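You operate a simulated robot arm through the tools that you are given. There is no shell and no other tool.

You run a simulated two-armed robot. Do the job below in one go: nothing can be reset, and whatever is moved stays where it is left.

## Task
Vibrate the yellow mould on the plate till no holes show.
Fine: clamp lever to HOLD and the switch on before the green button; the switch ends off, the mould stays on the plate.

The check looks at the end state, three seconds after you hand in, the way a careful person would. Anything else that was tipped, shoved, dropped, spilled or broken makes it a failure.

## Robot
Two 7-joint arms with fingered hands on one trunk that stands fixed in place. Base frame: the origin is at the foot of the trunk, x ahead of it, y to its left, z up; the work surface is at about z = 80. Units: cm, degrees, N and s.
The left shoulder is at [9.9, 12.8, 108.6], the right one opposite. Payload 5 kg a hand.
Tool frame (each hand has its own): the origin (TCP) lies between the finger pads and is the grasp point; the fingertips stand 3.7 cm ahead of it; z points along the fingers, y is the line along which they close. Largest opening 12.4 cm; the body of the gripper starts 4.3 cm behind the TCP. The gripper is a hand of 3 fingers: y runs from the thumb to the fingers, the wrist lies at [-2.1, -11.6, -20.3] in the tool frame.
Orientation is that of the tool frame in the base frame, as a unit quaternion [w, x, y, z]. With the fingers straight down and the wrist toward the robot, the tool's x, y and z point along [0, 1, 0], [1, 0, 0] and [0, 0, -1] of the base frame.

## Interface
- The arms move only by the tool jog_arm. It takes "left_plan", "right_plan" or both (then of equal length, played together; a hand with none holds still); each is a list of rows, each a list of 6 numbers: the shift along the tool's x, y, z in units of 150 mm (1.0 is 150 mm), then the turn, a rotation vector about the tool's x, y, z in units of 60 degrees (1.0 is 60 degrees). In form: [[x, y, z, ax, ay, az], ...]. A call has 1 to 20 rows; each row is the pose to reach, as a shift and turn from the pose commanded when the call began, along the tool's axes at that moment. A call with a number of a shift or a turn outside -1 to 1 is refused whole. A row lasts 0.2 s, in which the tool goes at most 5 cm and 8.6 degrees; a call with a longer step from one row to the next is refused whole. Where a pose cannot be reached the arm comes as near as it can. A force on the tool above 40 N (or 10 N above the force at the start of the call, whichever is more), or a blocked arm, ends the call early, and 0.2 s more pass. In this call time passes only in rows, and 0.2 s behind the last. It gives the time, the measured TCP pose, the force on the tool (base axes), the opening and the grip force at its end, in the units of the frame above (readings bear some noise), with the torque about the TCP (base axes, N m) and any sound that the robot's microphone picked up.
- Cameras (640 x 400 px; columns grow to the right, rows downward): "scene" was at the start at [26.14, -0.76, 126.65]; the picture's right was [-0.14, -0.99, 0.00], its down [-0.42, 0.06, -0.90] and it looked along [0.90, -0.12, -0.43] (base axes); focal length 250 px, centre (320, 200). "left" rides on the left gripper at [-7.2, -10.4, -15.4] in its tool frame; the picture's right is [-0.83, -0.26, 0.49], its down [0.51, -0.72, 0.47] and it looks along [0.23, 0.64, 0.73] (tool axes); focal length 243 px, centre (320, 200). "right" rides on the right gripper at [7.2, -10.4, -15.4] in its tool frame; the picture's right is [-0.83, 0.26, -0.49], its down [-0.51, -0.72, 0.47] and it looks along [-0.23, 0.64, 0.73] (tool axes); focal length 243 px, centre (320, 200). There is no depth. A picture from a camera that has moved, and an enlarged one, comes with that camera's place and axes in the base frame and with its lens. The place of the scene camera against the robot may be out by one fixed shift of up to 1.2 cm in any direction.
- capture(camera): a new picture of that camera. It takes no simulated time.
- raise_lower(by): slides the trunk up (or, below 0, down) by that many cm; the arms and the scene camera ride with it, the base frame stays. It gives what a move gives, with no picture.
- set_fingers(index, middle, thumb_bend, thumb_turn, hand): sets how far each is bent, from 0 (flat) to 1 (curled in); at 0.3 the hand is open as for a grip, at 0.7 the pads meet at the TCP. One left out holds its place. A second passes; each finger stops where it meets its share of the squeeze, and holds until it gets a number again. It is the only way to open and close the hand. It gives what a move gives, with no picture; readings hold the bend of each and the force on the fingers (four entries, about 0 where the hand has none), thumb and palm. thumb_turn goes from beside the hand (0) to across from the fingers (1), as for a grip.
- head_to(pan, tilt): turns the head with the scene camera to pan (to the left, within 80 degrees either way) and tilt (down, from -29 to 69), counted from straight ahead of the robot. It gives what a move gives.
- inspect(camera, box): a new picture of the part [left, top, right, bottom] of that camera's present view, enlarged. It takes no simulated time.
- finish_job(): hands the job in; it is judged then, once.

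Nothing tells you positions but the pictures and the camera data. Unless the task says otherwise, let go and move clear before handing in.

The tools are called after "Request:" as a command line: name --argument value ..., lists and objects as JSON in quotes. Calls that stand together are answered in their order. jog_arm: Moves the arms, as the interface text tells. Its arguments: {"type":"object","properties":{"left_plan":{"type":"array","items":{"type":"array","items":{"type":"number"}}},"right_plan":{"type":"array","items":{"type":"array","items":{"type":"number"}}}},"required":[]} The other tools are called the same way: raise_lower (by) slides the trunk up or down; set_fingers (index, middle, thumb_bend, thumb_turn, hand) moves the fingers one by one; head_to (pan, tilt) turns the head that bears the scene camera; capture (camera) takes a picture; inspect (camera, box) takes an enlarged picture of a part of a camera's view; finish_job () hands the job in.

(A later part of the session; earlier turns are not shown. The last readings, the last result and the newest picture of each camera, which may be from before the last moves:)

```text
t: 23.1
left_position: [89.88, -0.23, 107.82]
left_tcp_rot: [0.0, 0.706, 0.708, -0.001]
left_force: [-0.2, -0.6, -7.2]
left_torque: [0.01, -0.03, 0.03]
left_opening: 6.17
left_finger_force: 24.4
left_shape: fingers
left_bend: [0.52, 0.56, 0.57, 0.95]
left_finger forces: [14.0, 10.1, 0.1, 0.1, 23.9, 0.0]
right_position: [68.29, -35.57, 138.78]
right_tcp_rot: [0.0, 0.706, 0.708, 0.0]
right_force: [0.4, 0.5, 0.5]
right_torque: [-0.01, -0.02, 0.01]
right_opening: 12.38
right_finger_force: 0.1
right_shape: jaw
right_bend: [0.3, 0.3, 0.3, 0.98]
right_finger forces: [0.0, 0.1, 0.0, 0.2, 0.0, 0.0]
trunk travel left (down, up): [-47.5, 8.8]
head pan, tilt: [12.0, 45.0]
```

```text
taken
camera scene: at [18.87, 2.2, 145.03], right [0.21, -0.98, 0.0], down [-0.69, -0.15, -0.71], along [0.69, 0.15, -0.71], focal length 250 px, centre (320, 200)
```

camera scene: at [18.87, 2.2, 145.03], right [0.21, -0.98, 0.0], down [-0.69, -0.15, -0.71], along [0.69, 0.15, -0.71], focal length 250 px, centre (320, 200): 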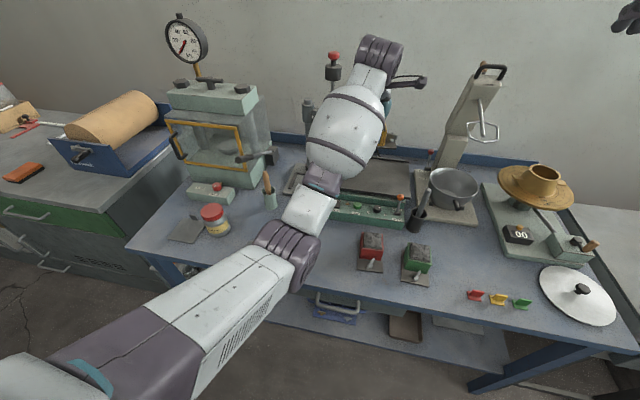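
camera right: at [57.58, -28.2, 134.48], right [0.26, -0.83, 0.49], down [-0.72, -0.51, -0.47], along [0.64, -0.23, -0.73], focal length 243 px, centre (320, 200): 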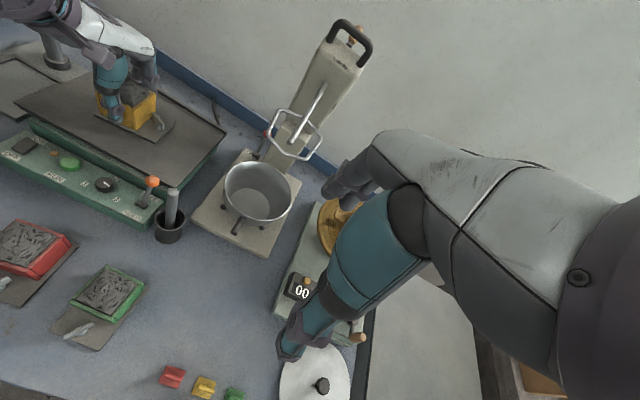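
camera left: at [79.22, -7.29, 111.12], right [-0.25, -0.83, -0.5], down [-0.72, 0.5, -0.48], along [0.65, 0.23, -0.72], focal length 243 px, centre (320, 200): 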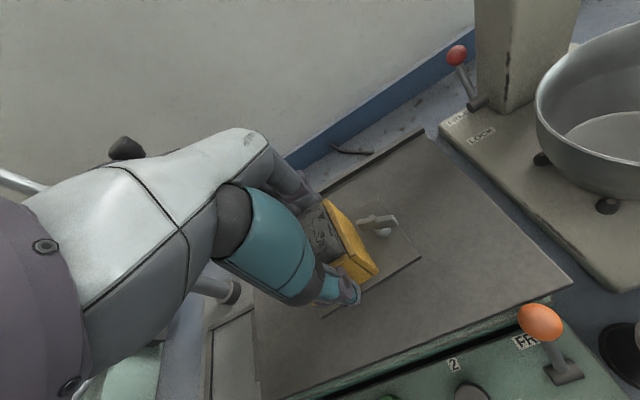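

The elbow hangs above the spoon area with room. I lower the mould another 8 cm and check again.

Request:
jog_arm --left_plan '[[0, 0, 0.12, 0, 0, 0], [0, 0, 0.25, 0, 0, 0], [0, 0, 0.38, 0, 0, 0], [0, 0, 0.5, 0, 0, 0]]'

Request:
capture --camera "scene"

Request:
capture --camera "left"

Request:
capture --camera "right"

```text
t: 24.1
left_position: [90.15, -0.24, 100.23]
left_tcp_rot: [0.0, 0.707, 0.708, 0.0]
left_force: [-0.2, -0.4, -7.5]
left_torque: [0.08, 0.03, -0.01]
left_opening: 6.18
left_finger_force: 24.0
left_shape: fingers
left_bend: [0.52, 0.56, 0.57, 0.95]
left_finger forces: [13.9, 10.0, 0.0, 0.0, 23.8, 0.1]
right_position: [68.48, -35.46, 138.72]
right_tcp_rot: [0.0, 0.707, 0.707, 0.001]
right_force: [1.1, 0.7, 1.1]
right_torque: [0.01, 0.0, 0.02]
right_opening: 12.39
right_finger_force: 0.1
right_shape: jaw
right_bend: [0.3, 0.3, 0.3, 0.98]
right_finger forces: [0.1, 0.0, 0.0, 0.1, 0.0, 0.0]
trunk travel left (down, up): [-47.5, 8.8]
head pan, tilt: [12.0, 45.0]
```

```text
taken
camera scene: at [18.93, 2.19, 145.01], right [0.21, -0.98, 0.0], down [-0.69, -0.15, -0.71], along [0.69, 0.15, -0.71], focal length 250 px, centre (320, 200)
```

scene: 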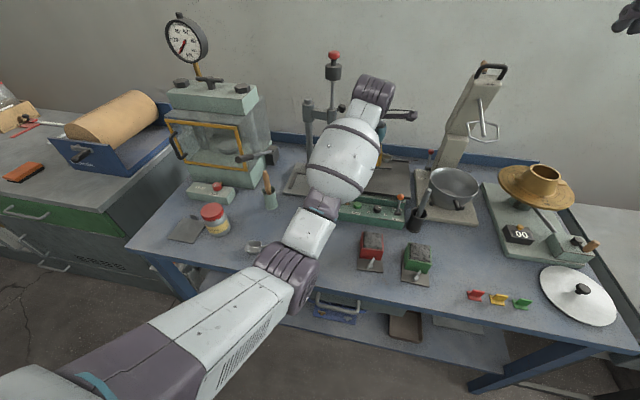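

```text
taken
camera left: at [79.64, -7.51, 115.51], right [-0.26, -0.83, -0.49], down [-0.72, 0.51, -0.47], along [0.64, 0.23, -0.73], focal length 243 px, centre (320, 200)
```

left: 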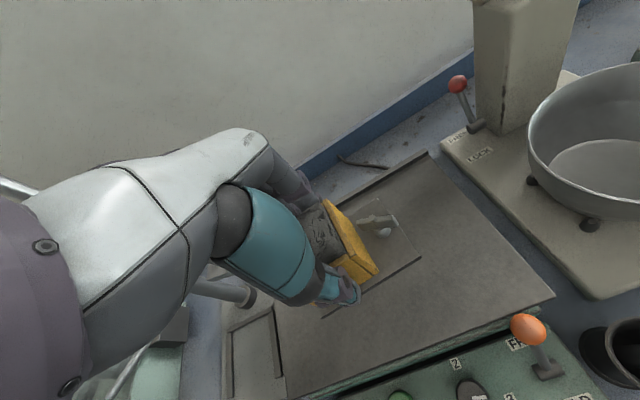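

```text
taken
camera right: at [58.1, -28.3, 154.07], right [0.26, -0.83, 0.49], down [-0.72, -0.51, -0.47], along [0.64, -0.23, -0.73], focal length 243 px, centre (320, 200)
```

right: 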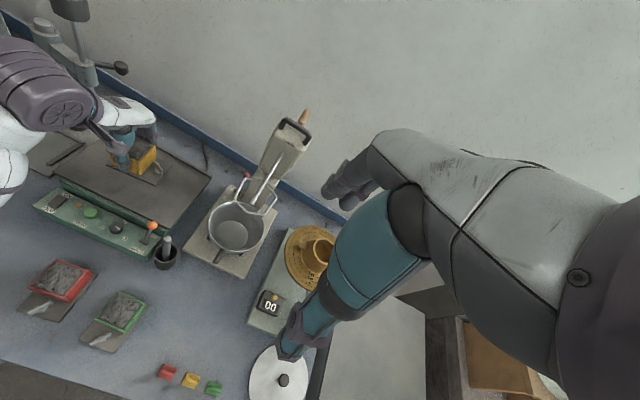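

The spoon's bowl is visible and unmoved near (57.5, 32), and there is no sign of the body flexing. I continue down in small steps.

Request:
jog_arm --left_plan '[[0, 0, 0.08, 0, 0, 0], [0, 0, 0.16, 0, 0, 0], [0, 0, 0.24, 0, 0, 0]]'

Request:
capture --camera "scene"

```text
t: 24.9
left_position: [89.95, -0.42, 96.63]
left_tcp_rot: [-0.001, 0.707, 0.708, -0.001]
left_force: [0.9, 0.1, -7.4]
left_torque: [0.03, -0.02, 0.03]
left_opening: 6.17
left_finger_force: 23.8
left_shape: fingers
left_bend: [0.52, 0.56, 0.57, 0.95]
left_finger forces: [13.8, 10.2, 0.0, 0.0, 23.8, 0.0]
right_position: [68.38, -35.52, 138.75]
right_tcp_rot: [0.0, 0.706, 0.708, 0.0]
right_force: [1.3, -0.6, 0.5]
right_torque: [0.02, 0.02, 0.06]
right_opening: 12.38
right_finger_force: 0.0
right_shape: jaw
right_bend: [0.3, 0.3, 0.3, 0.98]
right_finger forces: [0.0, 0.1, 0.0, 0.0, 0.1, 0.0]
trunk travel left (down, up): [-47.5, 8.8]
head pan, tilt: [12.0, 45.0]
```

```text
taken
camera scene: at [18.89, 2.2, 145.02], right [0.21, -0.98, 0.0], down [-0.69, -0.15, -0.71], along [0.69, 0.15, -0.71], focal length 250 px, centre (320, 200)
```

scene: 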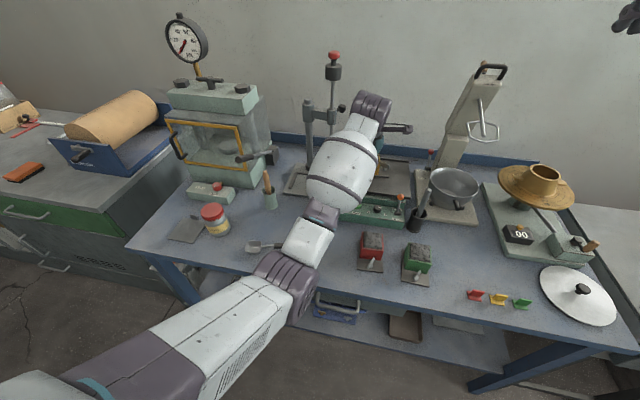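

Still free. I lower another 2.2 cm, then continue in millimetre steps to feel touch-down.

Request:
jog_arm --left_plan '[[0, 0, 0.05, 0, 0, 0], [0, 0, 0.1, 0, 0, 0], [0, 0, 0.15, 0, 0, 0]]'

Request:
inspect --camera "right" --box '[20, 100, 228, 230]'

```text
t: 25.7
left_position: [89.98, -0.32, 94.5]
left_tcp_rot: [0.0, 0.707, 0.708, 0.0]
left_force: [1.0, -0.4, -5.1]
left_torque: [0.14, -0.15, -0.03]
left_opening: 6.16
left_finger_force: 24.4
left_shape: fingers
left_bend: [0.52, 0.56, 0.57, 0.95]
left_finger forces: [13.8, 11.1, 0.0, 0.0, 24.0, 0.1]
right_position: [68.36, -35.59, 138.8]
right_tcp_rot: [0.001, 0.707, 0.707, 0.001]
right_force: [-0.2, -0.2, 0.1]
right_torque: [0.03, -0.03, -0.04]
right_opening: 12.39
right_finger_force: 0.0
right_shape: jaw
right_bend: [0.3, 0.3, 0.3, 0.98]
right_finger forces: [0.0, 0.0, 0.1, 0.0, 0.1, 0.1]
trunk travel left (down, up): [-47.5, 8.8]
head pan, tilt: [12.0, 45.0]
```

```text
3.08 times, centred on (124, 165) of right
camera zoom: at [57.94, -28.31, 154.16], right [0.26, -0.83, 0.49], down [-0.72, -0.51, -0.47], along [0.64, -0.23, -0.73], focal length 746 px, centre (923, 308)
```

zoom: 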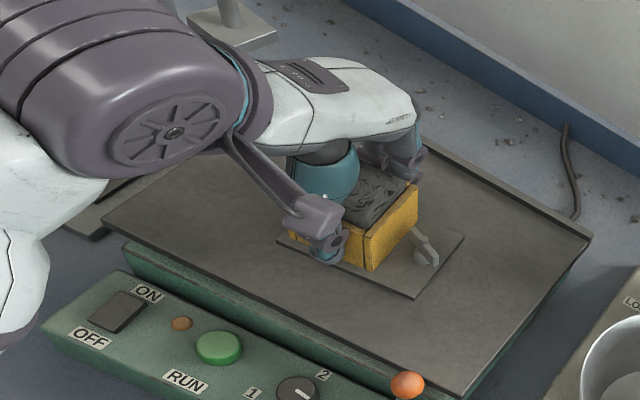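

The load dropped from 7.5 to 5.1 N: the mould is just starting to touch. I go down in millimetres until the weight is on the plate.

Request:
jog_arm --left_plan '[[0, 0, 0.005, 0, 0, 0], [0, 0, 0.01, 0, 0, 0]]'

```text
t: 26.3
left_position: [90.0, -0.3, 94.53]
left_tcp_rot: [0.001, 0.707, 0.708, 0.001]
left_force: [1.3, 0.3, 0.9]
left_torque: [0.18, -0.36, -0.04]
left_opening: 6.22
left_finger_force: 25.2
left_shape: fingers
left_bend: [0.52, 0.56, 0.57, 0.95]
left_finger forces: [14.1, 11.6, 0.1, 0.0, 24.2, 0.0]
right_position: [68.29, -35.51, 138.86]
right_tcp_rot: [0.001, 0.707, 0.707, 0.0]
right_force: [-0.1, -0.5, 0.0]
right_torque: [0.01, 0.0, 0.0]
right_opening: 12.36
right_finger_force: 0.0
right_shape: jaw
right_bend: [0.3, 0.3, 0.3, 0.98]
right_finger forces: [0.0, 0.0, 0.0, 0.0, 0.0, 0.1]
trunk travel left (down, up): [-47.5, 8.8]
head pan, tilt: [12.0, 45.0]
```

The weight is now on the plate. I open the hand in two steps.

Request:
set_fingers --hand "left" --index 0.46 --middle 0.46 --thumb_bend 0.46

Request:
set_fingers --hand "left" --index 0.36 --middle 0.36 --thumb_bend 0.36

Request:
inspect --camera "right" --box '[20, 100, 228, 230]'

Request:
capture --camera "left"

```text
t: 27.3
left_position: [89.91, -0.29, 94.4]
left_tcp_rot: [0.0, 0.706, 0.708, 0.0]
left_force: [-1.0, 0.9, 0.2]
left_torque: [0.01, 0.01, 0.05]
left_opening: 7.96
left_finger_force: 0.0
left_shape: fingers
left_bend: [0.46, 0.46, 0.46, 0.97]
left_finger forces: [0.0, 0.1, 0.0, 0.0, 0.0, 0.1]
right_position: [68.29, -35.48, 138.79]
right_tcp_rot: [0.0, 0.706, 0.708, 0.001]
right_force: [0.3, 0.8, -0.4]
right_torque: [0.01, -0.01, 0.01]
right_opening: 12.38
right_finger_force: 0.1
right_shape: jaw
right_bend: [0.3, 0.3, 0.3, 0.98]
right_finger forces: [0.0, 0.0, 0.0, 0.1, 0.0, 0.1]
trunk travel left (down, up): [-47.5, 8.8]
head pan, tilt: [12.0, 45.0]
```

```text
t: 28.3
left_position: [90.0, -0.3, 94.47]
left_tcp_rot: [0.0, 0.707, 0.708, 0.0]
left_force: [-0.1, 1.0, 0.0]
left_torque: [-0.01, 0.02, -0.02]
left_opening: 11.02
left_finger_force: 0.1
left_shape: fingers
left_bend: [0.36, 0.36, 0.36, 0.97]
left_finger forces: [0.0, 0.0, 0.0, 0.0, 0.0, 0.1]
right_position: [68.32, -35.44, 138.7]
right_tcp_rot: [0.0, 0.706, 0.708, -0.001]
right_force: [0.9, 0.3, -0.4]
right_torque: [0.0, 0.02, -0.01]
right_opening: 12.35
right_finger_force: 0.1
right_shape: jaw
right_bend: [0.3, 0.3, 0.3, 0.98]
right_finger forces: [0.1, 0.0, 0.0, 0.1, 0.0, 0.0]
trunk travel left (down, up): [-47.5, 8.8]
head pan, tilt: [12.0, 45.0]
```

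```text
3.08 times, centred on (124, 165) of right
camera zoom: at [57.92, -28.3, 154.15], right [0.26, -0.83, 0.49], down [-0.72, -0.51, -0.47], along [0.64, -0.23, -0.73], focal length 746 px, centre (923, 308)
```

zoom: 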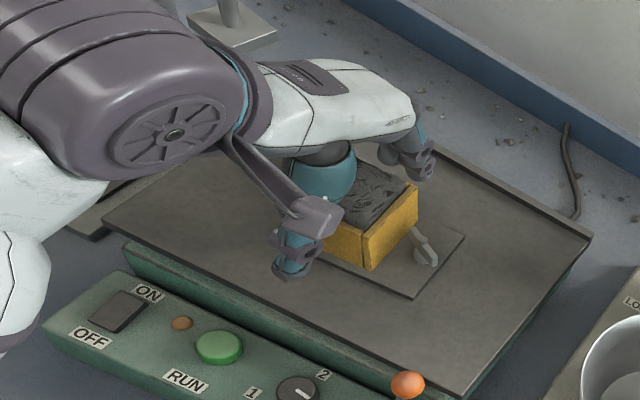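

```text
taken
camera left: at [79.47, -7.48, 109.75], right [-0.26, -0.83, -0.49], down [-0.72, 0.51, -0.47], along [0.64, 0.23, -0.73], focal length 243 px, centre (320, 200)
```

left: 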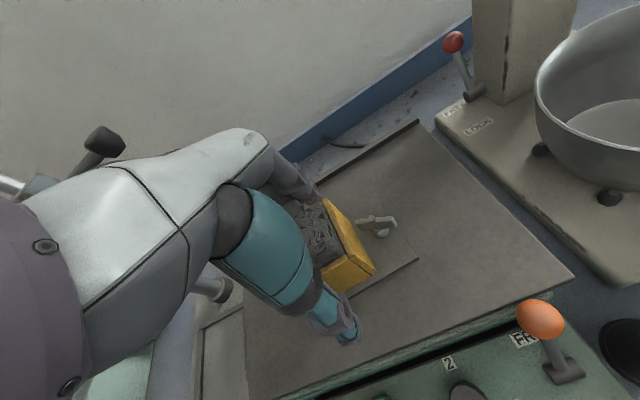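

The mould stands released on the plate. I lift the hand straight up, clear of it.

Request:
jog_arm --left_plan '[[0, 0, -0.1, 0, 0, 0], [0, 0, -0.25, 0, 0, 0], [0, 0, -0.45, 0, 0, 0], [0, 0, -0.7, 0, 0, 0], [0, 0, -0.95, 0, 0, 0]]'

Request:
capture --camera "left"

Request:
capture --camera "scene"

```text
t: 29.5
left_position: [90.03, -0.3, 109.11]
left_tcp_rot: [0.0, 0.707, 0.707, 0.0]
left_force: [-0.1, -0.8, -0.5]
left_torque: [0.0, 0.0, 0.01]
left_opening: 11.06
left_finger_force: 0.0
left_shape: fingers
left_bend: [0.36, 0.36, 0.36, 0.97]
left_finger forces: [0.0, 0.0, 0.1, 0.0, 0.1, 0.0]
right_position: [68.21, -35.48, 138.85]
right_tcp_rot: [0.001, 0.707, 0.707, 0.001]
right_force: [0.2, -0.1, -0.4]
right_torque: [0.0, -0.04, -0.02]
right_opening: 12.39
right_finger_force: 0.1
right_shape: jaw
right_bend: [0.3, 0.3, 0.3, 0.98]
right_finger forces: [0.0, 0.1, 0.0, 0.1, 0.0, 0.0]
trunk travel left (down, up): [-47.5, 8.8]
head pan, tilt: [12.0, 45.0]
```

```text
taken
camera left: at [79.55, -7.51, 124.24], right [-0.26, -0.83, -0.49], down [-0.72, 0.51, -0.47], along [0.64, 0.23, -0.73], focal length 243 px, centre (320, 200)
```

left: 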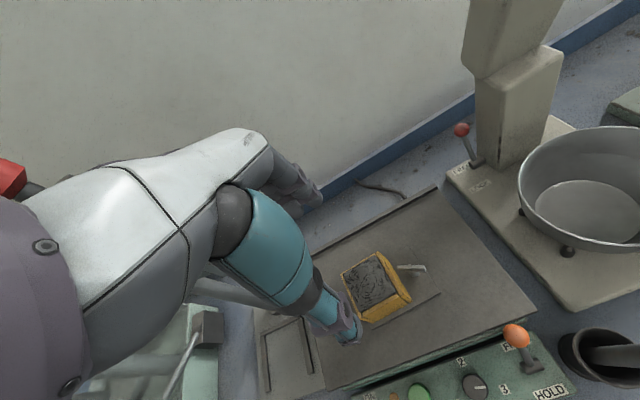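

```text
taken
camera scene: at [18.69, 2.17, 145.06], right [0.21, -0.98, 0.0], down [-0.69, -0.15, -0.71], along [0.69, 0.15, -0.71], focal length 250 px, centre (320, 200)
```

scene: 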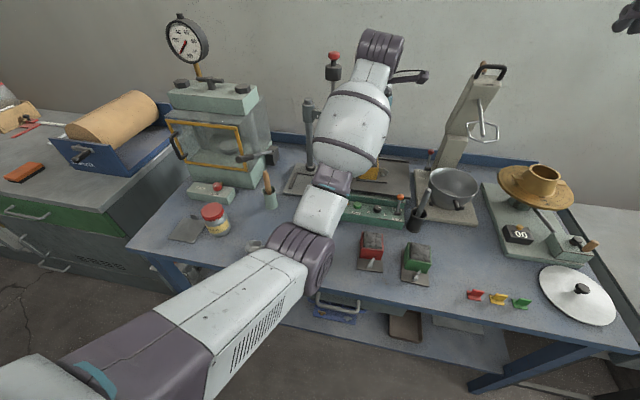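

The mould sits well on the plate with holes still showing in the mix. I pull the left arm back and up so I can see the spoon and the panel.

Request:
jog_arm --left_plan '[[0, -0.12, -0.15, 0, 0, 0], [0, -0.28, -0.32, 0, 0, 0], [0, -0.45, -0.5, 0, 0, 0], [0.05, -0.6, -0.65, 0, 0, 0], [0.15, -0.75, -0.75, 0, 0, 0], [0.3, -0.88, -0.8, 0, 0, 0]]'

Request:
capture --camera "scene"

```text
t: 30.9
left_position: [76.89, 4.19, 120.65]
left_tcp_rot: [0.002, 0.706, 0.708, 0.003]
left_force: [-0.3, -0.7, -0.1]
left_torque: [-0.01, 0.01, 0.01]
left_opening: 11.04
left_finger_force: 0.0
left_shape: fingers
left_bend: [0.36, 0.36, 0.36, 0.97]
left_finger forces: [0.0, 0.0, 0.0, 0.0, 0.0, 0.0]
left hand out of reach, approached as far as the arm can: row 6
right_position: [68.09, -35.54, 138.83]
right_tcp_rot: [0.001, 0.707, 0.707, 0.0]
right_force: [0.0, -0.4, 0.8]
right_torque: [0.0, 0.01, 0.01]
right_opening: 12.35
right_finger_force: 0.0
right_shape: jaw
right_bend: [0.3, 0.3, 0.3, 0.98]
right_finger forces: [0.0, 0.0, 0.0, 0.0, 0.0, 0.0]
trunk travel left (down, up): [-47.5, 8.8]
head pan, tilt: [12.0, 45.0]
```

```text
taken
camera scene: at [18.69, 2.14, 145.05], right [0.21, -0.98, 0.0], down [-0.69, -0.15, -0.71], along [0.69, 0.15, -0.71], focal length 250 px, centre (320, 200)
```

scene: 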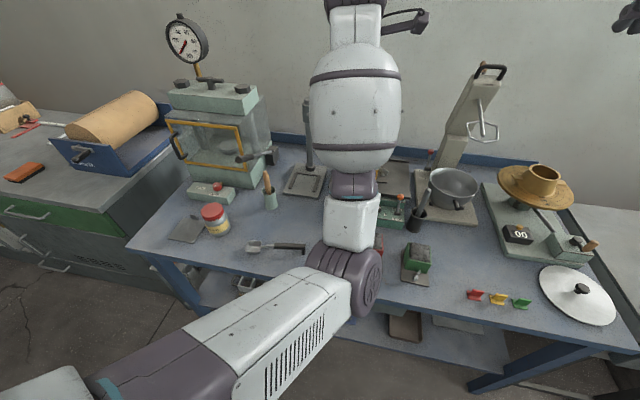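

The spoon is in view: its bowl is in place but the handle end has swung forward roughly 2–3 cm; I will put it back later. Now I move the left arm further up and out to the left.

Request:
jog_arm --left_plan '[[0.1, 0, -0.15, 0, 0, 0], [0.25, 0, -0.35, 0, 0, 0], [0.4, 0, -0.55, 0, 0, 0], [0.6, -0.05, -0.75, 0, 0, 0], [0.8, -0.1, -0.9, 0, 0, 0], [1.0, -0.15, -1.0, 0, 0, 0]]'

Request:
head_to --pan -7.9 --tilt 38

Request:
capture --camera "scene"

```text
t: 32.3
left_position: [80.52, 21.04, 133.81]
left_tcp_rot: [0.001, 0.707, 0.707, 0.0]
left_force: [-0.2, 0.8, 0.1]
left_torque: [-0.01, -0.01, 0.01]
left_opening: 11.03
left_finger_force: 0.0
left_shape: fingers
left_bend: [0.36, 0.36, 0.36, 0.97]
left_finger forces: [0.0, 0.0, 0.1, 0.1, 0.1, 0.0]
left hand out of reach, approached as far as the arm can: row 1, 2, 3, 4, 5, 6
right_position: [68.31, -35.52, 138.92]
right_tcp_rot: [0.001, 0.707, 0.708, 0.0]
right_force: [-0.4, 0.7, -0.7]
right_torque: [-0.05, -0.01, 0.02]
right_opening: 12.4
right_finger_force: 0.0
right_shape: jaw
right_bend: [0.3, 0.3, 0.3, 0.98]
right_finger forces: [0.0, 0.0, 0.0, 0.2, 0.0, 0.1]
trunk travel left (down, up): [-47.5, 8.8]
head pan, tilt: [12.0, 45.0]
```

```text
t: 33.1
left_position: [80.6, 20.85, 133.86]
left_tcp_rot: [0.0, 0.707, 0.708, 0.001]
left_force: [0.3, -0.6, -0.1]
left_torque: [-0.01, -0.02, 0.0]
left_opening: 11.03
left_finger_force: 0.0
left_shape: fingers
left_bend: [0.36, 0.36, 0.36, 0.97]
left_finger forces: [0.1, 0.1, 0.0, 0.0, 0.0, 0.1]
right_position: [68.34, -35.54, 138.84]
right_tcp_rot: [0.0, 0.707, 0.707, 0.0]
right_force: [0.2, -0.7, 0.5]
right_torque: [0.0, -0.01, 0.01]
right_opening: 12.39
right_finger_force: 0.1
right_shape: jaw
right_bend: [0.3, 0.3, 0.3, 0.98]
right_finger forces: [0.0, 0.0, 0.1, 0.0, 0.0, 0.0]
trunk travel left (down, up): [-47.5, 8.8]
head pan, tilt: [-7.9, 38.0]
```

```text
taken
camera scene: at [19.39, -0.7, 146.06], right [-0.14, -0.99, 0.0], down [-0.61, 0.08, -0.79], along [0.78, -0.11, -0.62], focal length 250 px, centre (320, 200)
```

scene: 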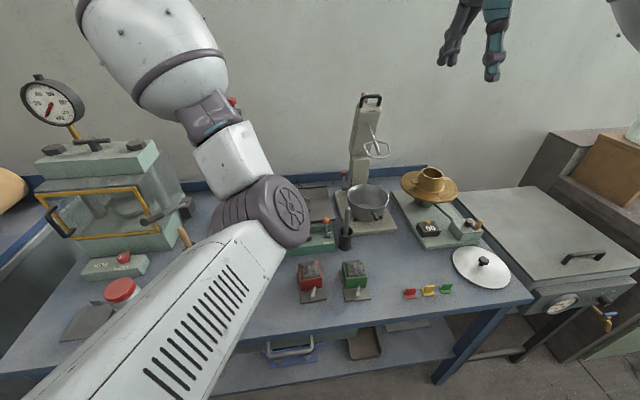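

The left arm has folded with its elbow inward. I turn the hand wrist-outward again and lower it a bit, to bring the elbow back out to the left.

Request:
jog_arm --left_plan '[[0, 0.02, 0.08, 0, 0, 0.11], [0, 0.04, 0.16, 0, 0, 0.22], [0, 0.06, 0.24, 0, 0, 0.33], [0, 0.08, 0.32, 0, 0, 0.44], [0, 0.1, 0.4, 0, 0, 0.55], [0, 0.1, 0.48, 0, 0, 0.66], [0, 0.1, 0.54, 0, 0, 0.77]]'

Request:
capture --camera "scene"

```text
t: 34.7
left_position: [86.01, 22.2, 125.63]
left_tcp_rot: [0.001, 0.928, 0.372, 0.0]
left_force: [0.1, -0.1, -0.3]
left_torque: [-0.07, -0.05, 0.03]
left_opening: 11.05
left_finger_force: 0.0
left_shape: fingers
left_bend: [0.36, 0.36, 0.36, 0.97]
left_finger forces: [0.0, 0.1, 0.0, 0.0, 0.0, 0.0]
left hand out of reach, approached as far as the arm can: row 1, 2, 3, 4, 5, 6, 7
right_position: [68.37, -35.3, 138.87]
right_tcp_rot: [0.0, 0.707, 0.707, 0.0]
right_force: [0.1, 0.6, -0.2]
right_torque: [0.01, 0.0, 0.01]
right_opening: 12.37
right_finger_force: 0.1
right_shape: jaw
right_bend: [0.3, 0.3, 0.3, 0.98]
right_finger forces: [0.0, 0.0, 0.0, 0.0, 0.0, 0.0]
trunk travel left (down, up): [-47.5, 8.8]
head pan, tilt: [-7.9, 38.0]
```

```text
taken
camera scene: at [19.38, -0.65, 146.07], right [-0.14, -0.99, 0.0], down [-0.61, 0.08, -0.79], along [0.78, -0.11, -0.62], focal length 250 px, centre (320, 200)
```

scene: 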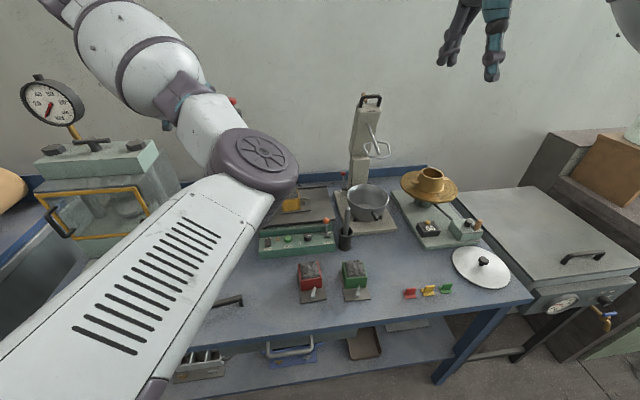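

The arm is pinned at a fold limit with the elbow inside. I check the left camera for clearance to the stand before backing out the way I came.

Request:
capture --camera "left"

Request:
capture --camera "right"

```text
taken
camera left: at [73.54, 24.78, 140.96], right [-0.78, -0.39, -0.49], down [-0.13, 0.87, -0.47], along [0.61, -0.3, -0.73], focal length 243 px, centre (320, 200)
```

left: 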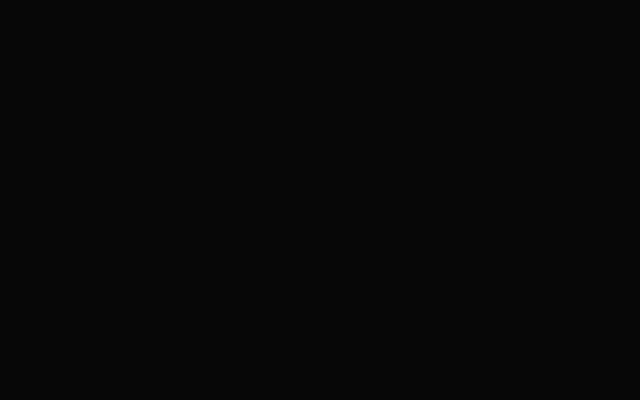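

```text
taken
camera right: at [57.93, -28.27, 154.16], right [0.26, -0.83, 0.49], down [-0.72, -0.51, -0.47], along [0.64, -0.23, -0.73], focal length 243 px, centre (320, 200)
```

right: 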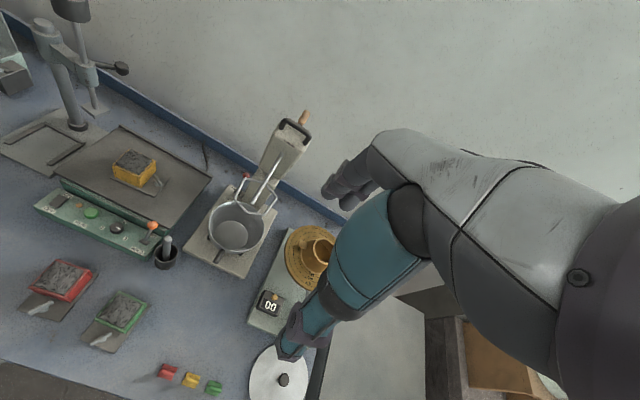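

The left camera is blocked by its own forearm, confirming the awkward fold; the right camera shows the mould standing well on the plate. I back out exactly along the reverse path.

Request:
jog_arm --left_plan '[[0, 0, -0.06, 0, 0, -0.11], [0, 0, -0.14, 0, 0, -0.22], [-0.014, -0.014, -0.22, 0, 0, -0.33], [-0.029, -0.028, -0.3, 0, 0, -0.44], [-0.043, -0.042, -0.38, 0, 0, -0.55], [-0.058, -0.055, -0.46, 0, 0, -0.66], [-0.072, -0.069, -0.54, 0, 0, -0.77]]'

Request:
capture --camera "scene"

Request:
capture --camera "left"

```text
t: 36.3
left_position: [84.47, 22.1, 133.52]
left_tcp_rot: [0.0, 0.707, 0.708, 0.0]
left_force: [0.2, -0.7, -0.1]
left_torque: [-0.04, 0.0, -0.01]
left_opening: 11.07
left_finger_force: 0.0
left_shape: fingers
left_bend: [0.36, 0.36, 0.36, 0.97]
left_finger forces: [0.0, 0.0, 0.0, 0.0, 0.0, 0.0]
right_position: [68.31, -35.48, 138.74]
right_tcp_rot: [0.0, 0.707, 0.708, 0.0]
right_force: [-0.2, 0.1, 0.7]
right_torque: [0.0, 0.01, 0.03]
right_opening: 12.37
right_finger_force: 0.0
right_shape: jaw
right_bend: [0.3, 0.3, 0.3, 0.98]
right_finger forces: [0.1, 0.0, 0.0, 0.0, 0.1, 0.0]
trunk travel left (down, up): [-47.5, 8.8]
head pan, tilt: [-7.9, 38.0]
```

```text
taken
camera scene: at [19.35, -0.7, 146.07], right [-0.14, -0.99, 0.0], down [-0.61, 0.08, -0.79], along [0.78, -0.11, -0.62], focal length 250 px, centre (320, 200)
```

scene: 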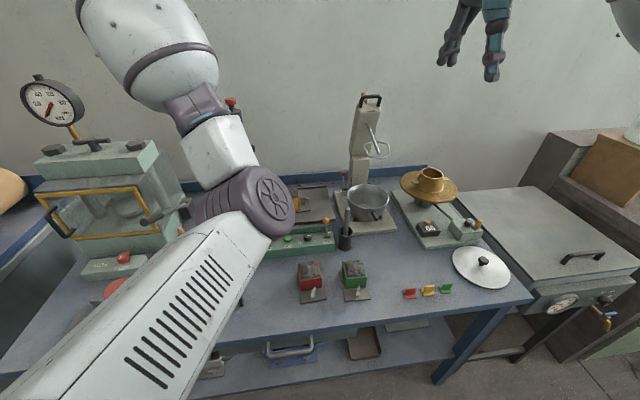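

```text
taken
camera left: at [74.02, 14.86, 148.95], right [-0.26, -0.83, -0.49], down [-0.72, 0.51, -0.47], along [0.64, 0.23, -0.73], focal length 243 px, centre (320, 200)
```

left: 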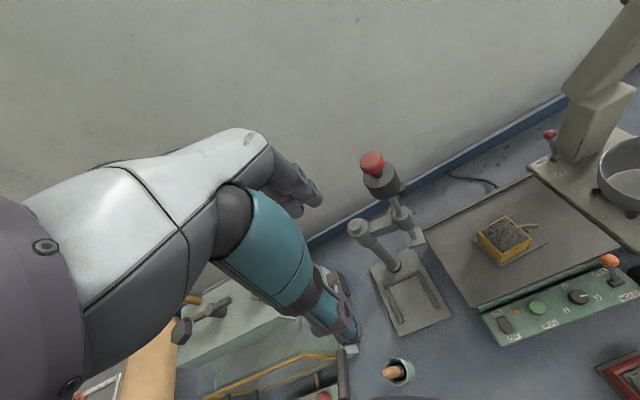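

The hand is free again at (84.5, 22, 133.5), well left of the stand. I move it right at this height, above the stand's knob, back toward the panel's middle.

Request:
jog_arm --left_plan '[[-0.15, -0.05, -0.05, 0, 0, 0], [-0.35, -0.1, -0.1, 0, 0, 0], [-0.55, -0.15, -0.1, 0, 0, 0], [-0.75, -0.2, -0.1, 0, 0, 0], [-0.9, -0.25, -0.05, 0, 0, 0], [-1.0, -0.3, 0, 0, 0, 0]]'

Request:
capture --camera "scene"

Request:
capture --camera "left"

```text
t: 37.7
left_position: [82.97, 7.16, 132.55]
left_tcp_rot: [0.001, 0.707, 0.707, 0.001]
left_force: [-0.3, -0.1, 0.0]
left_torque: [0.0, -0.02, 0.01]
left_opening: 11.04
left_finger_force: 0.1
left_shape: fingers
left_bend: [0.36, 0.36, 0.36, 0.97]
left_finger forces: [0.0, 0.0, 0.0, 0.0, 0.0, 0.1]
left hand out of reach, approached as far as the arm can: row 3, 4, 5, 6
right_position: [68.35, -35.45, 138.77]
right_tcp_rot: [0.0, 0.706, 0.708, 0.0]
right_force: [0.2, 0.2, -0.6]
right_torque: [0.04, 0.03, 0.02]
right_opening: 12.37
right_finger_force: 0.0
right_shape: jaw
right_bend: [0.3, 0.3, 0.3, 0.98]
right_finger forces: [0.0, 0.0, 0.1, 0.1, 0.0, 0.0]
trunk travel left (down, up): [-47.5, 8.8]
head pan, tilt: [-7.9, 38.0]
```

```text
taken
camera scene: at [19.39, -0.7, 146.06], right [-0.14, -0.99, 0.0], down [-0.61, 0.08, -0.79], along [0.78, -0.11, -0.62], focal length 250 px, centre (320, 200)
```

scene: 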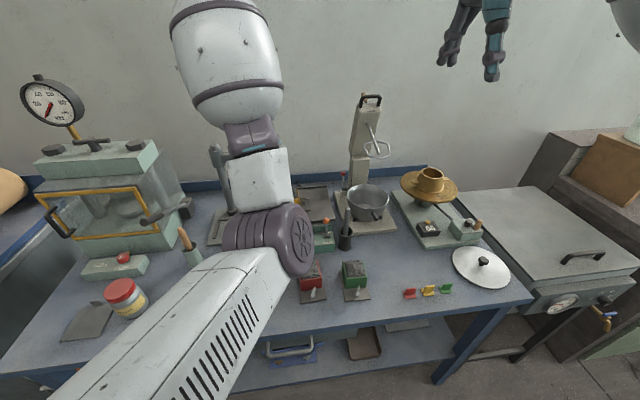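

```text
taken
camera left: at [72.44, 0.01, 147.87], right [-0.26, -0.83, -0.49], down [-0.72, 0.51, -0.47], along [0.64, 0.23, -0.73], focal length 243 px, centre (320, 200)
```

left: 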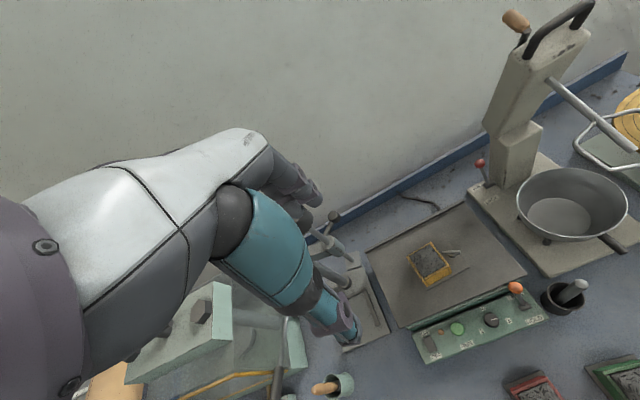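

The hand passed the stand without contact. I now go right and down toward (81, 0, 117).

Request:
jog_arm --left_plan '[[-0.1, 0, 0.1, 0, 0, 0], [-0.2, 0, 0.25, 0, 0, 0], [-0.3, -0.03, 0.42, 0, 0, 0], [-0.4, -0.06, 0.6, 0, 0, 0], [-0.45, -0.1, 0.8, 0, 0, 0], [-0.48, -0.15, 1.0, 0, 0, 0]]'

Request:
capture --camera "scene"

Request:
capture --camera "left"

```text
t: 39.1
left_position: [80.68, 0.27, 117.62]
left_tcp_rot: [0.0, 0.707, 0.707, 0.0]
left_force: [0.7, -0.4, -0.2]
left_torque: [-0.02, -0.01, 0.0]
left_opening: 11.04
left_finger_force: 0.0
left_shape: fingers
left_bend: [0.36, 0.36, 0.36, 0.97]
left_finger forces: [0.1, 0.0, 0.1, 0.0, 0.0, 0.1]
right_position: [68.29, -35.52, 138.85]
right_tcp_rot: [0.001, 0.707, 0.707, 0.0]
right_force: [0.1, -0.9, 0.3]
right_torque: [-0.01, 0.03, 0.0]
right_opening: 12.38
right_finger_force: 0.1
right_shape: jaw
right_bend: [0.3, 0.3, 0.3, 0.98]
right_finger forces: [0.2, 0.0, 0.0, 0.0, 0.1, 0.1]
trunk travel left (down, up): [-47.5, 8.8]
head pan, tilt: [-7.9, 38.0]
```

```text
taken
camera scene: at [19.38, -0.67, 146.06], right [-0.14, -0.99, 0.0], down [-0.61, 0.08, -0.79], along [0.78, -0.11, -0.62], focal length 250 px, centre (320, 200)
```

scene: 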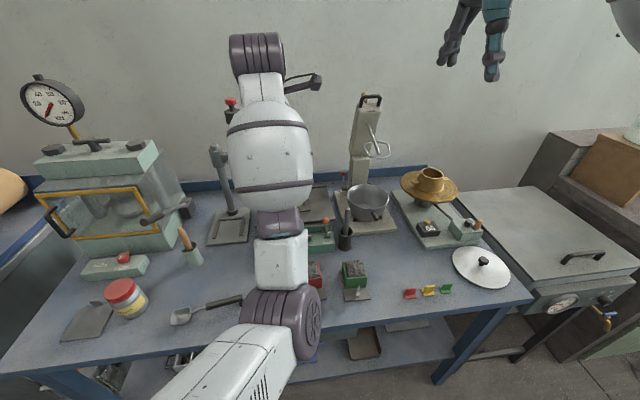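

```text
taken
camera left: at [70.29, -6.76, 133.01], right [-0.26, -0.83, -0.49], down [-0.72, 0.51, -0.47], along [0.64, 0.23, -0.73], focal length 243 px, centre (320, 200)
```

left: 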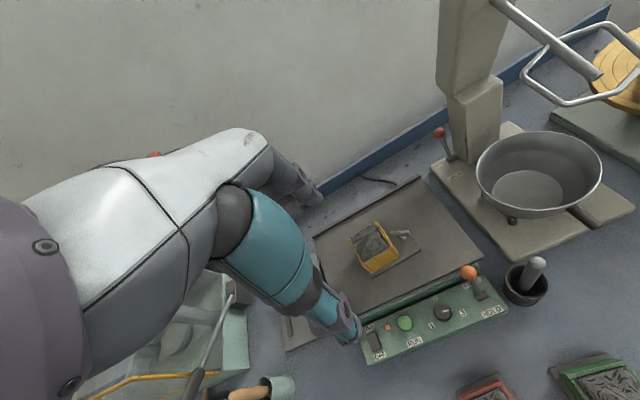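

The arm moves freely here and the hand is above the panel. I close the fingers into a pressing cluster and look at its shape.

Request:
set_fingers --hand "left" --index 0.7 --middle 0.7 --thumb_bend 0.7

Request:
inspect --camera "left" --box '[220, 160, 412, 280]'

Request:
inspect --camera "right" --box '[0, 0, 240, 150]'

```text
t: 40.1
left_position: [80.76, 0.45, 117.71]
left_tcp_rot: [0.001, 0.706, 0.708, 0.0]
left_force: [0.9, 0.0, 0.8]
left_torque: [-0.03, -0.03, 0.01]
left_opening: 0.72
left_finger_force: 0.0
left_shape: fingers
left_bend: [0.7, 0.7, 0.7, 0.97]
left_finger forces: [0.0, 0.0, 0.0, 0.0, 0.0, 0.0]
right_position: [68.26, -35.45, 138.86]
right_tcp_rot: [0.0, 0.706, 0.708, -0.001]
right_force: [0.9, 0.3, 0.2]
right_torque: [-0.02, -0.01, 0.0]
right_opening: 12.39
right_finger_force: 0.1
right_shape: jaw
right_bend: [0.3, 0.3, 0.3, 0.98]
right_finger forces: [0.1, 0.1, 0.1, 0.1, 0.1, 0.1]
trunk travel left (down, up): [-47.5, 8.8]
head pan, tilt: [-7.9, 38.0]
```

```text
3.33 times, centred on (316, 220) of left
camera zoom: at [70.3, -6.76, 133.02], right [-0.26, -0.83, -0.49], down [-0.72, 0.51, -0.47], along [0.64, 0.23, -0.73], focal length 809 px, centre (333, 133)
```

zoom: 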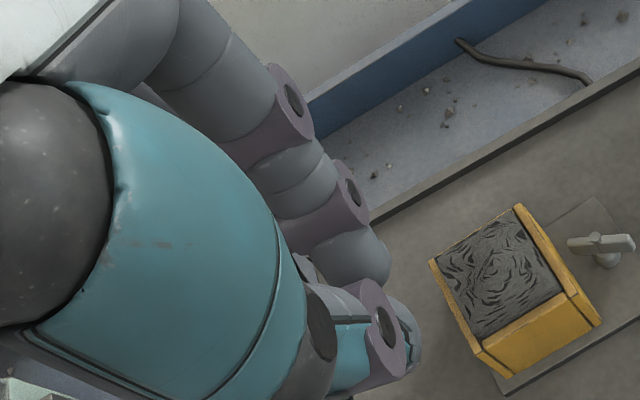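

```text
2.67 times, centred on (120, 75) of right
camera zoom: at [57.92, -28.3, 154.15], right [0.26, -0.83, 0.49], down [-0.72, -0.51, -0.47], along [0.64, -0.23, -0.73], focal length 647 px, centre (853, 533)
```

zoom: 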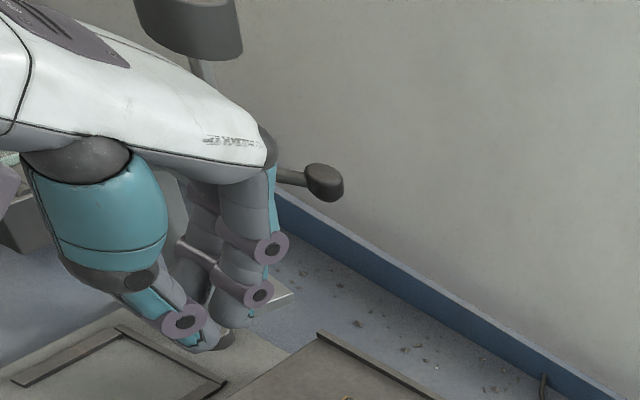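

The cluster is compact with the thumb on the robot side. I move it to above and just behind the lever ball (80.2, −11.5, 89.5), turning it 25° so the hand body stays clear of the pestle.

Request:
jog_arm --left_plan '[[-0.133, 0.03, 0.07, 0, 0, 0.07], [-0.267, 0.06, 0.14, 0, 0, 0.14], [-0.4, 0.09, 0.21, 0, 0, 0.21], [-0.533, 0.12, 0.28, 0, 0, 0.28], [-0.667, 0.16, 0.35, 0, 0, 0.35], [-0.8, 0.2, 0.42, 0, 0, 0.417]]'

Request:
capture --camera "scene"

Request:
capture --camera "left"

Request:
inspect --camera "right" --box '[20, 80, 276, 240]'

```text
t: 41.5
left_position: [83.69, -11.76, 111.37]
left_tcp_rot: [0.0, 0.843, 0.537, -0.001]
left_force: [-0.3, 0.6, -0.6]
left_torque: [-0.03, 0.0, 0.01]
left_opening: 0.73
left_finger_force: 0.0
left_shape: fingers
left_bend: [0.7, 0.7, 0.7, 0.97]
left_finger forces: [0.0, 0.0, 0.0, 0.0, 0.0, 0.1]
right_position: [68.44, -35.53, 138.75]
right_tcp_rot: [0.0, 0.707, 0.707, 0.0]
right_force: [0.1, -0.2, -0.1]
right_torque: [0.0, 0.03, -0.01]
right_opening: 12.39
right_finger_force: 0.0
right_shape: jaw
right_bend: [0.3, 0.3, 0.3, 0.98]
right_finger forces: [0.1, 0.1, 0.0, 0.0, 0.0, 0.0]
trunk travel left (down, up): [-47.5, 8.8]
head pan, tilt: [-7.9, 38.0]
```

```text
taken
camera scene: at [19.41, -0.71, 146.05], right [-0.14, -0.99, 0.0], down [-0.61, 0.08, -0.79], along [0.78, -0.11, -0.62], focal length 250 px, centre (320, 200)
```

scene: 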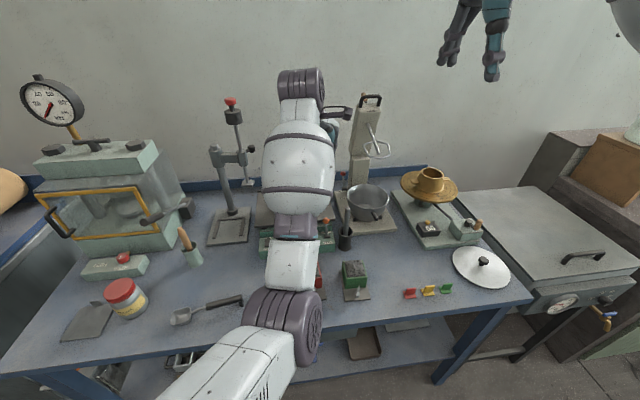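

```text
taken
camera left: at [71.2, -13.88, 126.67], right [-0.59, -0.64, -0.49], down [-0.44, 0.76, -0.47], along [0.68, -0.06, -0.73], focal length 243 px, centre (320, 200)
```

left: 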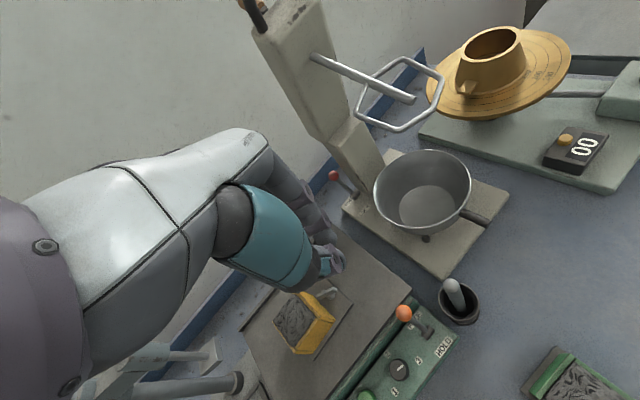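

```text
2.50 times, centred on (148, 160) of right
camera zoom: at [57.97, -28.33, 154.12], right [0.26, -0.83, 0.49], down [-0.72, -0.51, -0.47], along [0.64, -0.23, -0.73], focal length 606 px, centre (750, 300)
```

zoom: 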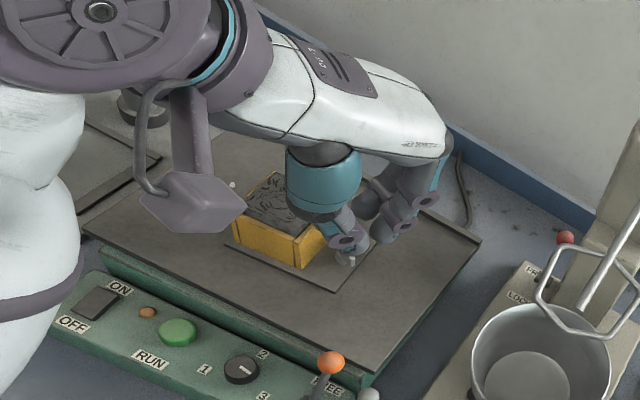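

The right camera gives a clear view: the cluster is above the plate's front right part, behind the ball. I lower it to just above the ball's height.

Request:
jog_arm --left_plan '[[0, 0, 0.2, 0, 0, 0], [0, 0, 0.4, 0, 0, 0], [0, 0, 0.6, 0, 0, 0], [0, 0, 0.8, 0, 0, 0], [0, 0, 0.93, 0, 0, 0]]'

Request:
inspect --camera "right" --box '[20, 100, 276, 260]'

Request:
capture --camera "scene"

Request:
capture --camera "left"

```text
t: 42.7
left_position: [83.79, -11.66, 97.39]
left_tcp_rot: [0.0, 0.843, 0.537, 0.0]
left_force: [0.3, -0.5, -0.2]
left_torque: [0.01, 0.0, 0.0]
left_opening: 0.75
left_finger_force: 0.0
left_shape: fingers
left_bend: [0.7, 0.7, 0.7, 0.97]
left_finger forces: [0.0, 0.0, 0.0, 0.0, 0.1, 0.0]
right_position: [68.4, -35.41, 138.75]
right_tcp_rot: [0.0, 0.706, 0.708, 0.0]
right_force: [-0.5, -0.7, 0.1]
right_torque: [-0.03, 0.02, -0.01]
right_opening: 12.4
right_finger_force: 0.1
right_shape: jaw
right_bend: [0.3, 0.3, 0.3, 0.98]
right_finger forces: [0.0, 0.0, 0.1, 0.0, 0.1, 0.1]
trunk travel left (down, up): [-47.5, 8.8]
head pan, tilt: [-7.9, 38.0]
```

```text
2.50 times, centred on (148, 180) of right
camera zoom: at [57.95, -28.29, 154.14], right [0.26, -0.83, 0.49], down [-0.72, -0.51, -0.47], along [0.64, -0.23, -0.73], focal length 606 px, centre (750, 250)
```

zoom: 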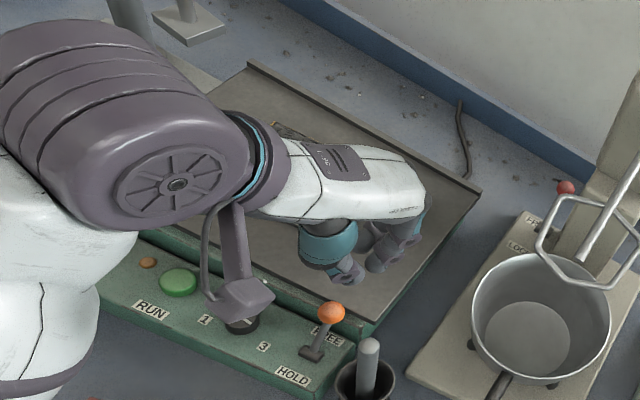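

```text
taken
camera scene: at [19.39, -0.67, 146.06], right [-0.14, -0.99, 0.0], down [-0.61, 0.08, -0.79], along [0.78, -0.11, -0.62], focal length 250 px, centre (320, 200)
```

scene: 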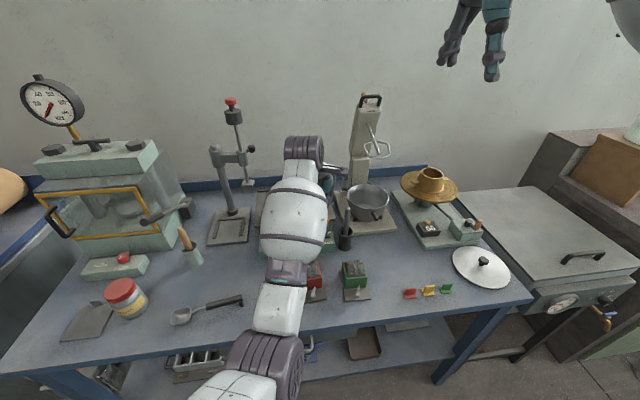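

```text
taken
camera left: at [71.25, -13.85, 112.66], right [-0.59, -0.64, -0.49], down [-0.44, 0.76, -0.47], along [0.68, -0.06, -0.73], focal length 243 px, centre (320, 200)
```

left: 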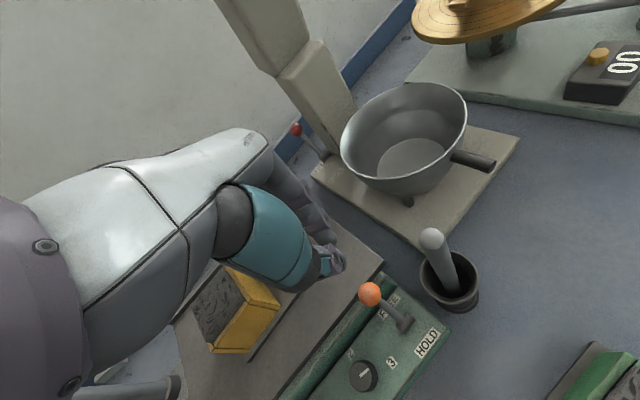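

The cluster is about 2–3 cm behind the ball and just above it. I lower it about 2.7 cm so the thumb tip sits behind the ball, just above the plate.

Request:
jog_arm --left_plan '[[0, 0, 0.06, 0, 0, 0], [0, 0, 0.12, 0, 0, 0], [0, 0, 0.175, 0, 0, 0]]'

Request:
inspect --camera "right" --box '[100, 160, 228, 240]'

Request:
inspect --camera "left" --box '[220, 220, 476, 380]'

```text
t: 43.5
left_position: [83.82, -11.79, 94.69]
left_tcp_rot: [0.001, 0.843, 0.538, 0.0]
left_force: [-0.2, -0.3, -0.3]
left_torque: [-0.02, 0.0, 0.01]
left_opening: 0.75
left_finger_force: 0.0
left_shape: fingers
left_bend: [0.7, 0.7, 0.7, 0.97]
left_finger forces: [0.1, 0.1, 0.1, 0.2, 0.0, 0.0]
right_position: [68.35, -35.5, 138.87]
right_tcp_rot: [0.0, 0.706, 0.708, 0.0]
right_force: [1.3, -0.5, 0.0]
right_torque: [0.01, -0.01, 0.03]
right_opening: 12.37
right_finger_force: 0.0
right_shape: jaw
right_bend: [0.3, 0.3, 0.3, 0.98]
right_finger forces: [0.0, 0.0, 0.1, 0.0, 0.0, 0.0]
trunk travel left (down, up): [-47.5, 8.8]
head pan, tilt: [-7.9, 38.0]
```

```text
5.00 times, centred on (164, 200) of right
camera zoom: at [57.92, -28.29, 154.15], right [0.26, -0.83, 0.49], down [-0.72, -0.51, -0.47], along [0.64, -0.23, -0.73], focal length 1213 px, centre (1100, 200)
```

zoom: 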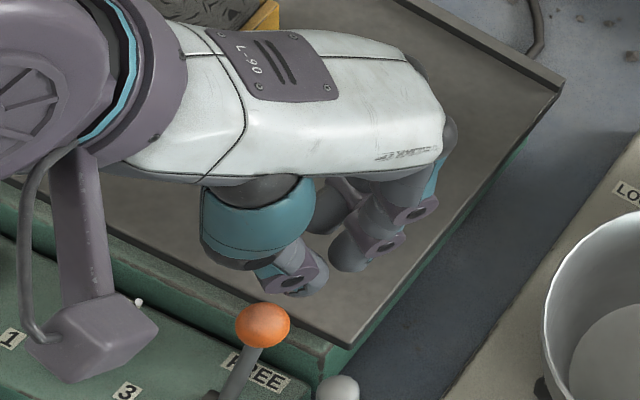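

```text
2.50 times, centred on (348, 300) of left
camera zoom: at [71.2, -13.89, 109.99], right [-0.59, -0.64, -0.49], down [-0.44, 0.76, -0.47], along [0.68, -0.06, -0.73], focal length 606 px, centre (250, -50)
```

zoom: 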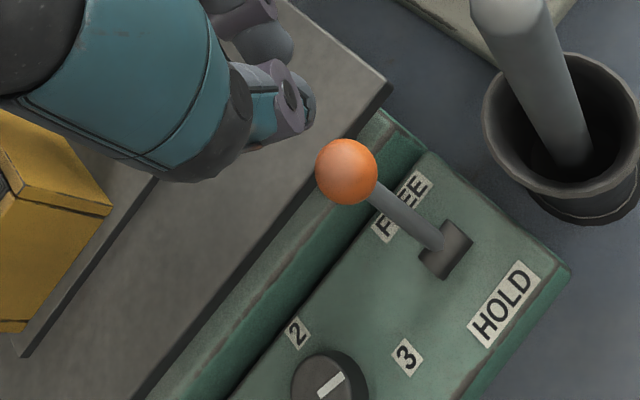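

The thumb tip is behind the ball at its height. I push slowly toward the robot (−x) 3 cm first and watch the lever.

Request:
jog_arm --left_plan '[[-0.014, -0.03, 0, 0, 0, 0], [-0.028, -0.06, 0, 0, 0, 0], [-0.042, -0.091, 0, 0, 0, 0], [-0.056, -0.121, 0, 0, 0, 0], [-0.07, -0.151, 0, 0, 0, 0], [-0.085, -0.181, 0, 0, 0, 0]]'

Request:
inspect --camera "left" --box '[220, 220, 476, 380]'

Request:
inspect --camera "right" --box '[100, 180, 228, 260]'

```text
t: 44.9
left_position: [80.71, -11.75, 94.71]
left_tcp_rot: [0.0, 0.844, 0.537, 0.001]
left_force: [0.1, -0.7, 1.0]
left_torque: [-0.02, 0.01, 0.0]
left_opening: 0.71
left_finger_force: 0.0
left_shape: fingers
left_bend: [0.7, 0.7, 0.7, 0.97]
left_finger forces: [0.1, 0.0, 0.0, 0.1, 0.0, 0.1]
right_position: [68.25, -35.52, 138.84]
right_tcp_rot: [0.001, 0.707, 0.708, -0.001]
right_force: [0.0, 0.3, -0.3]
right_torque: [-0.03, 0.02, 0.0]
right_opening: 12.4
right_finger_force: 0.1
right_shape: jaw
right_bend: [0.3, 0.3, 0.3, 0.98]
right_finger forces: [0.0, 0.1, 0.0, 0.1, 0.0, 0.0]
trunk travel left (down, up): [-47.5, 8.8]
head pan, tilt: [-7.9, 38.0]
```

```text
2.50 times, centred on (348, 300) of left
camera zoom: at [68.17, -13.89, 110.04], right [-0.59, -0.64, -0.49], down [-0.44, 0.76, -0.47], along [0.68, -0.06, -0.73], focal length 606 px, centre (250, -50)
```

zoom: 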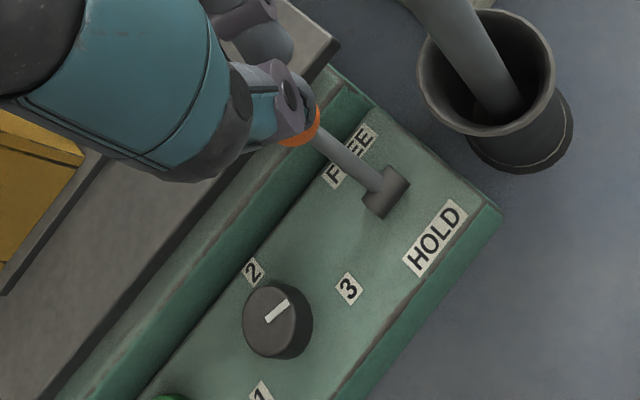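

```text
5.00 times, centred on (164, 220) of right
camera zoom: at [57.91, -28.3, 154.16], right [0.26, -0.83, 0.49], down [-0.72, -0.51, -0.47], along [0.64, -0.23, -0.73], focal length 1213 px, centre (1100, 100)
```

zoom: 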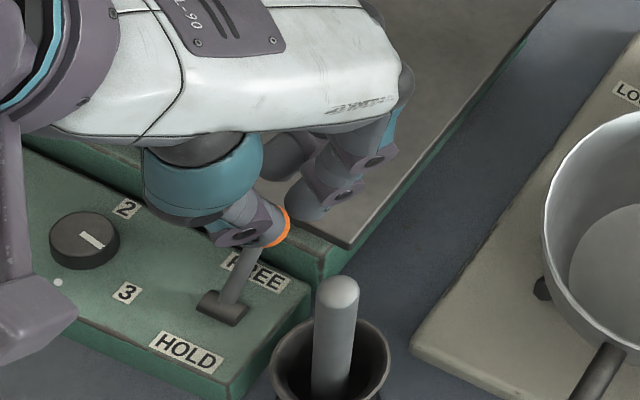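

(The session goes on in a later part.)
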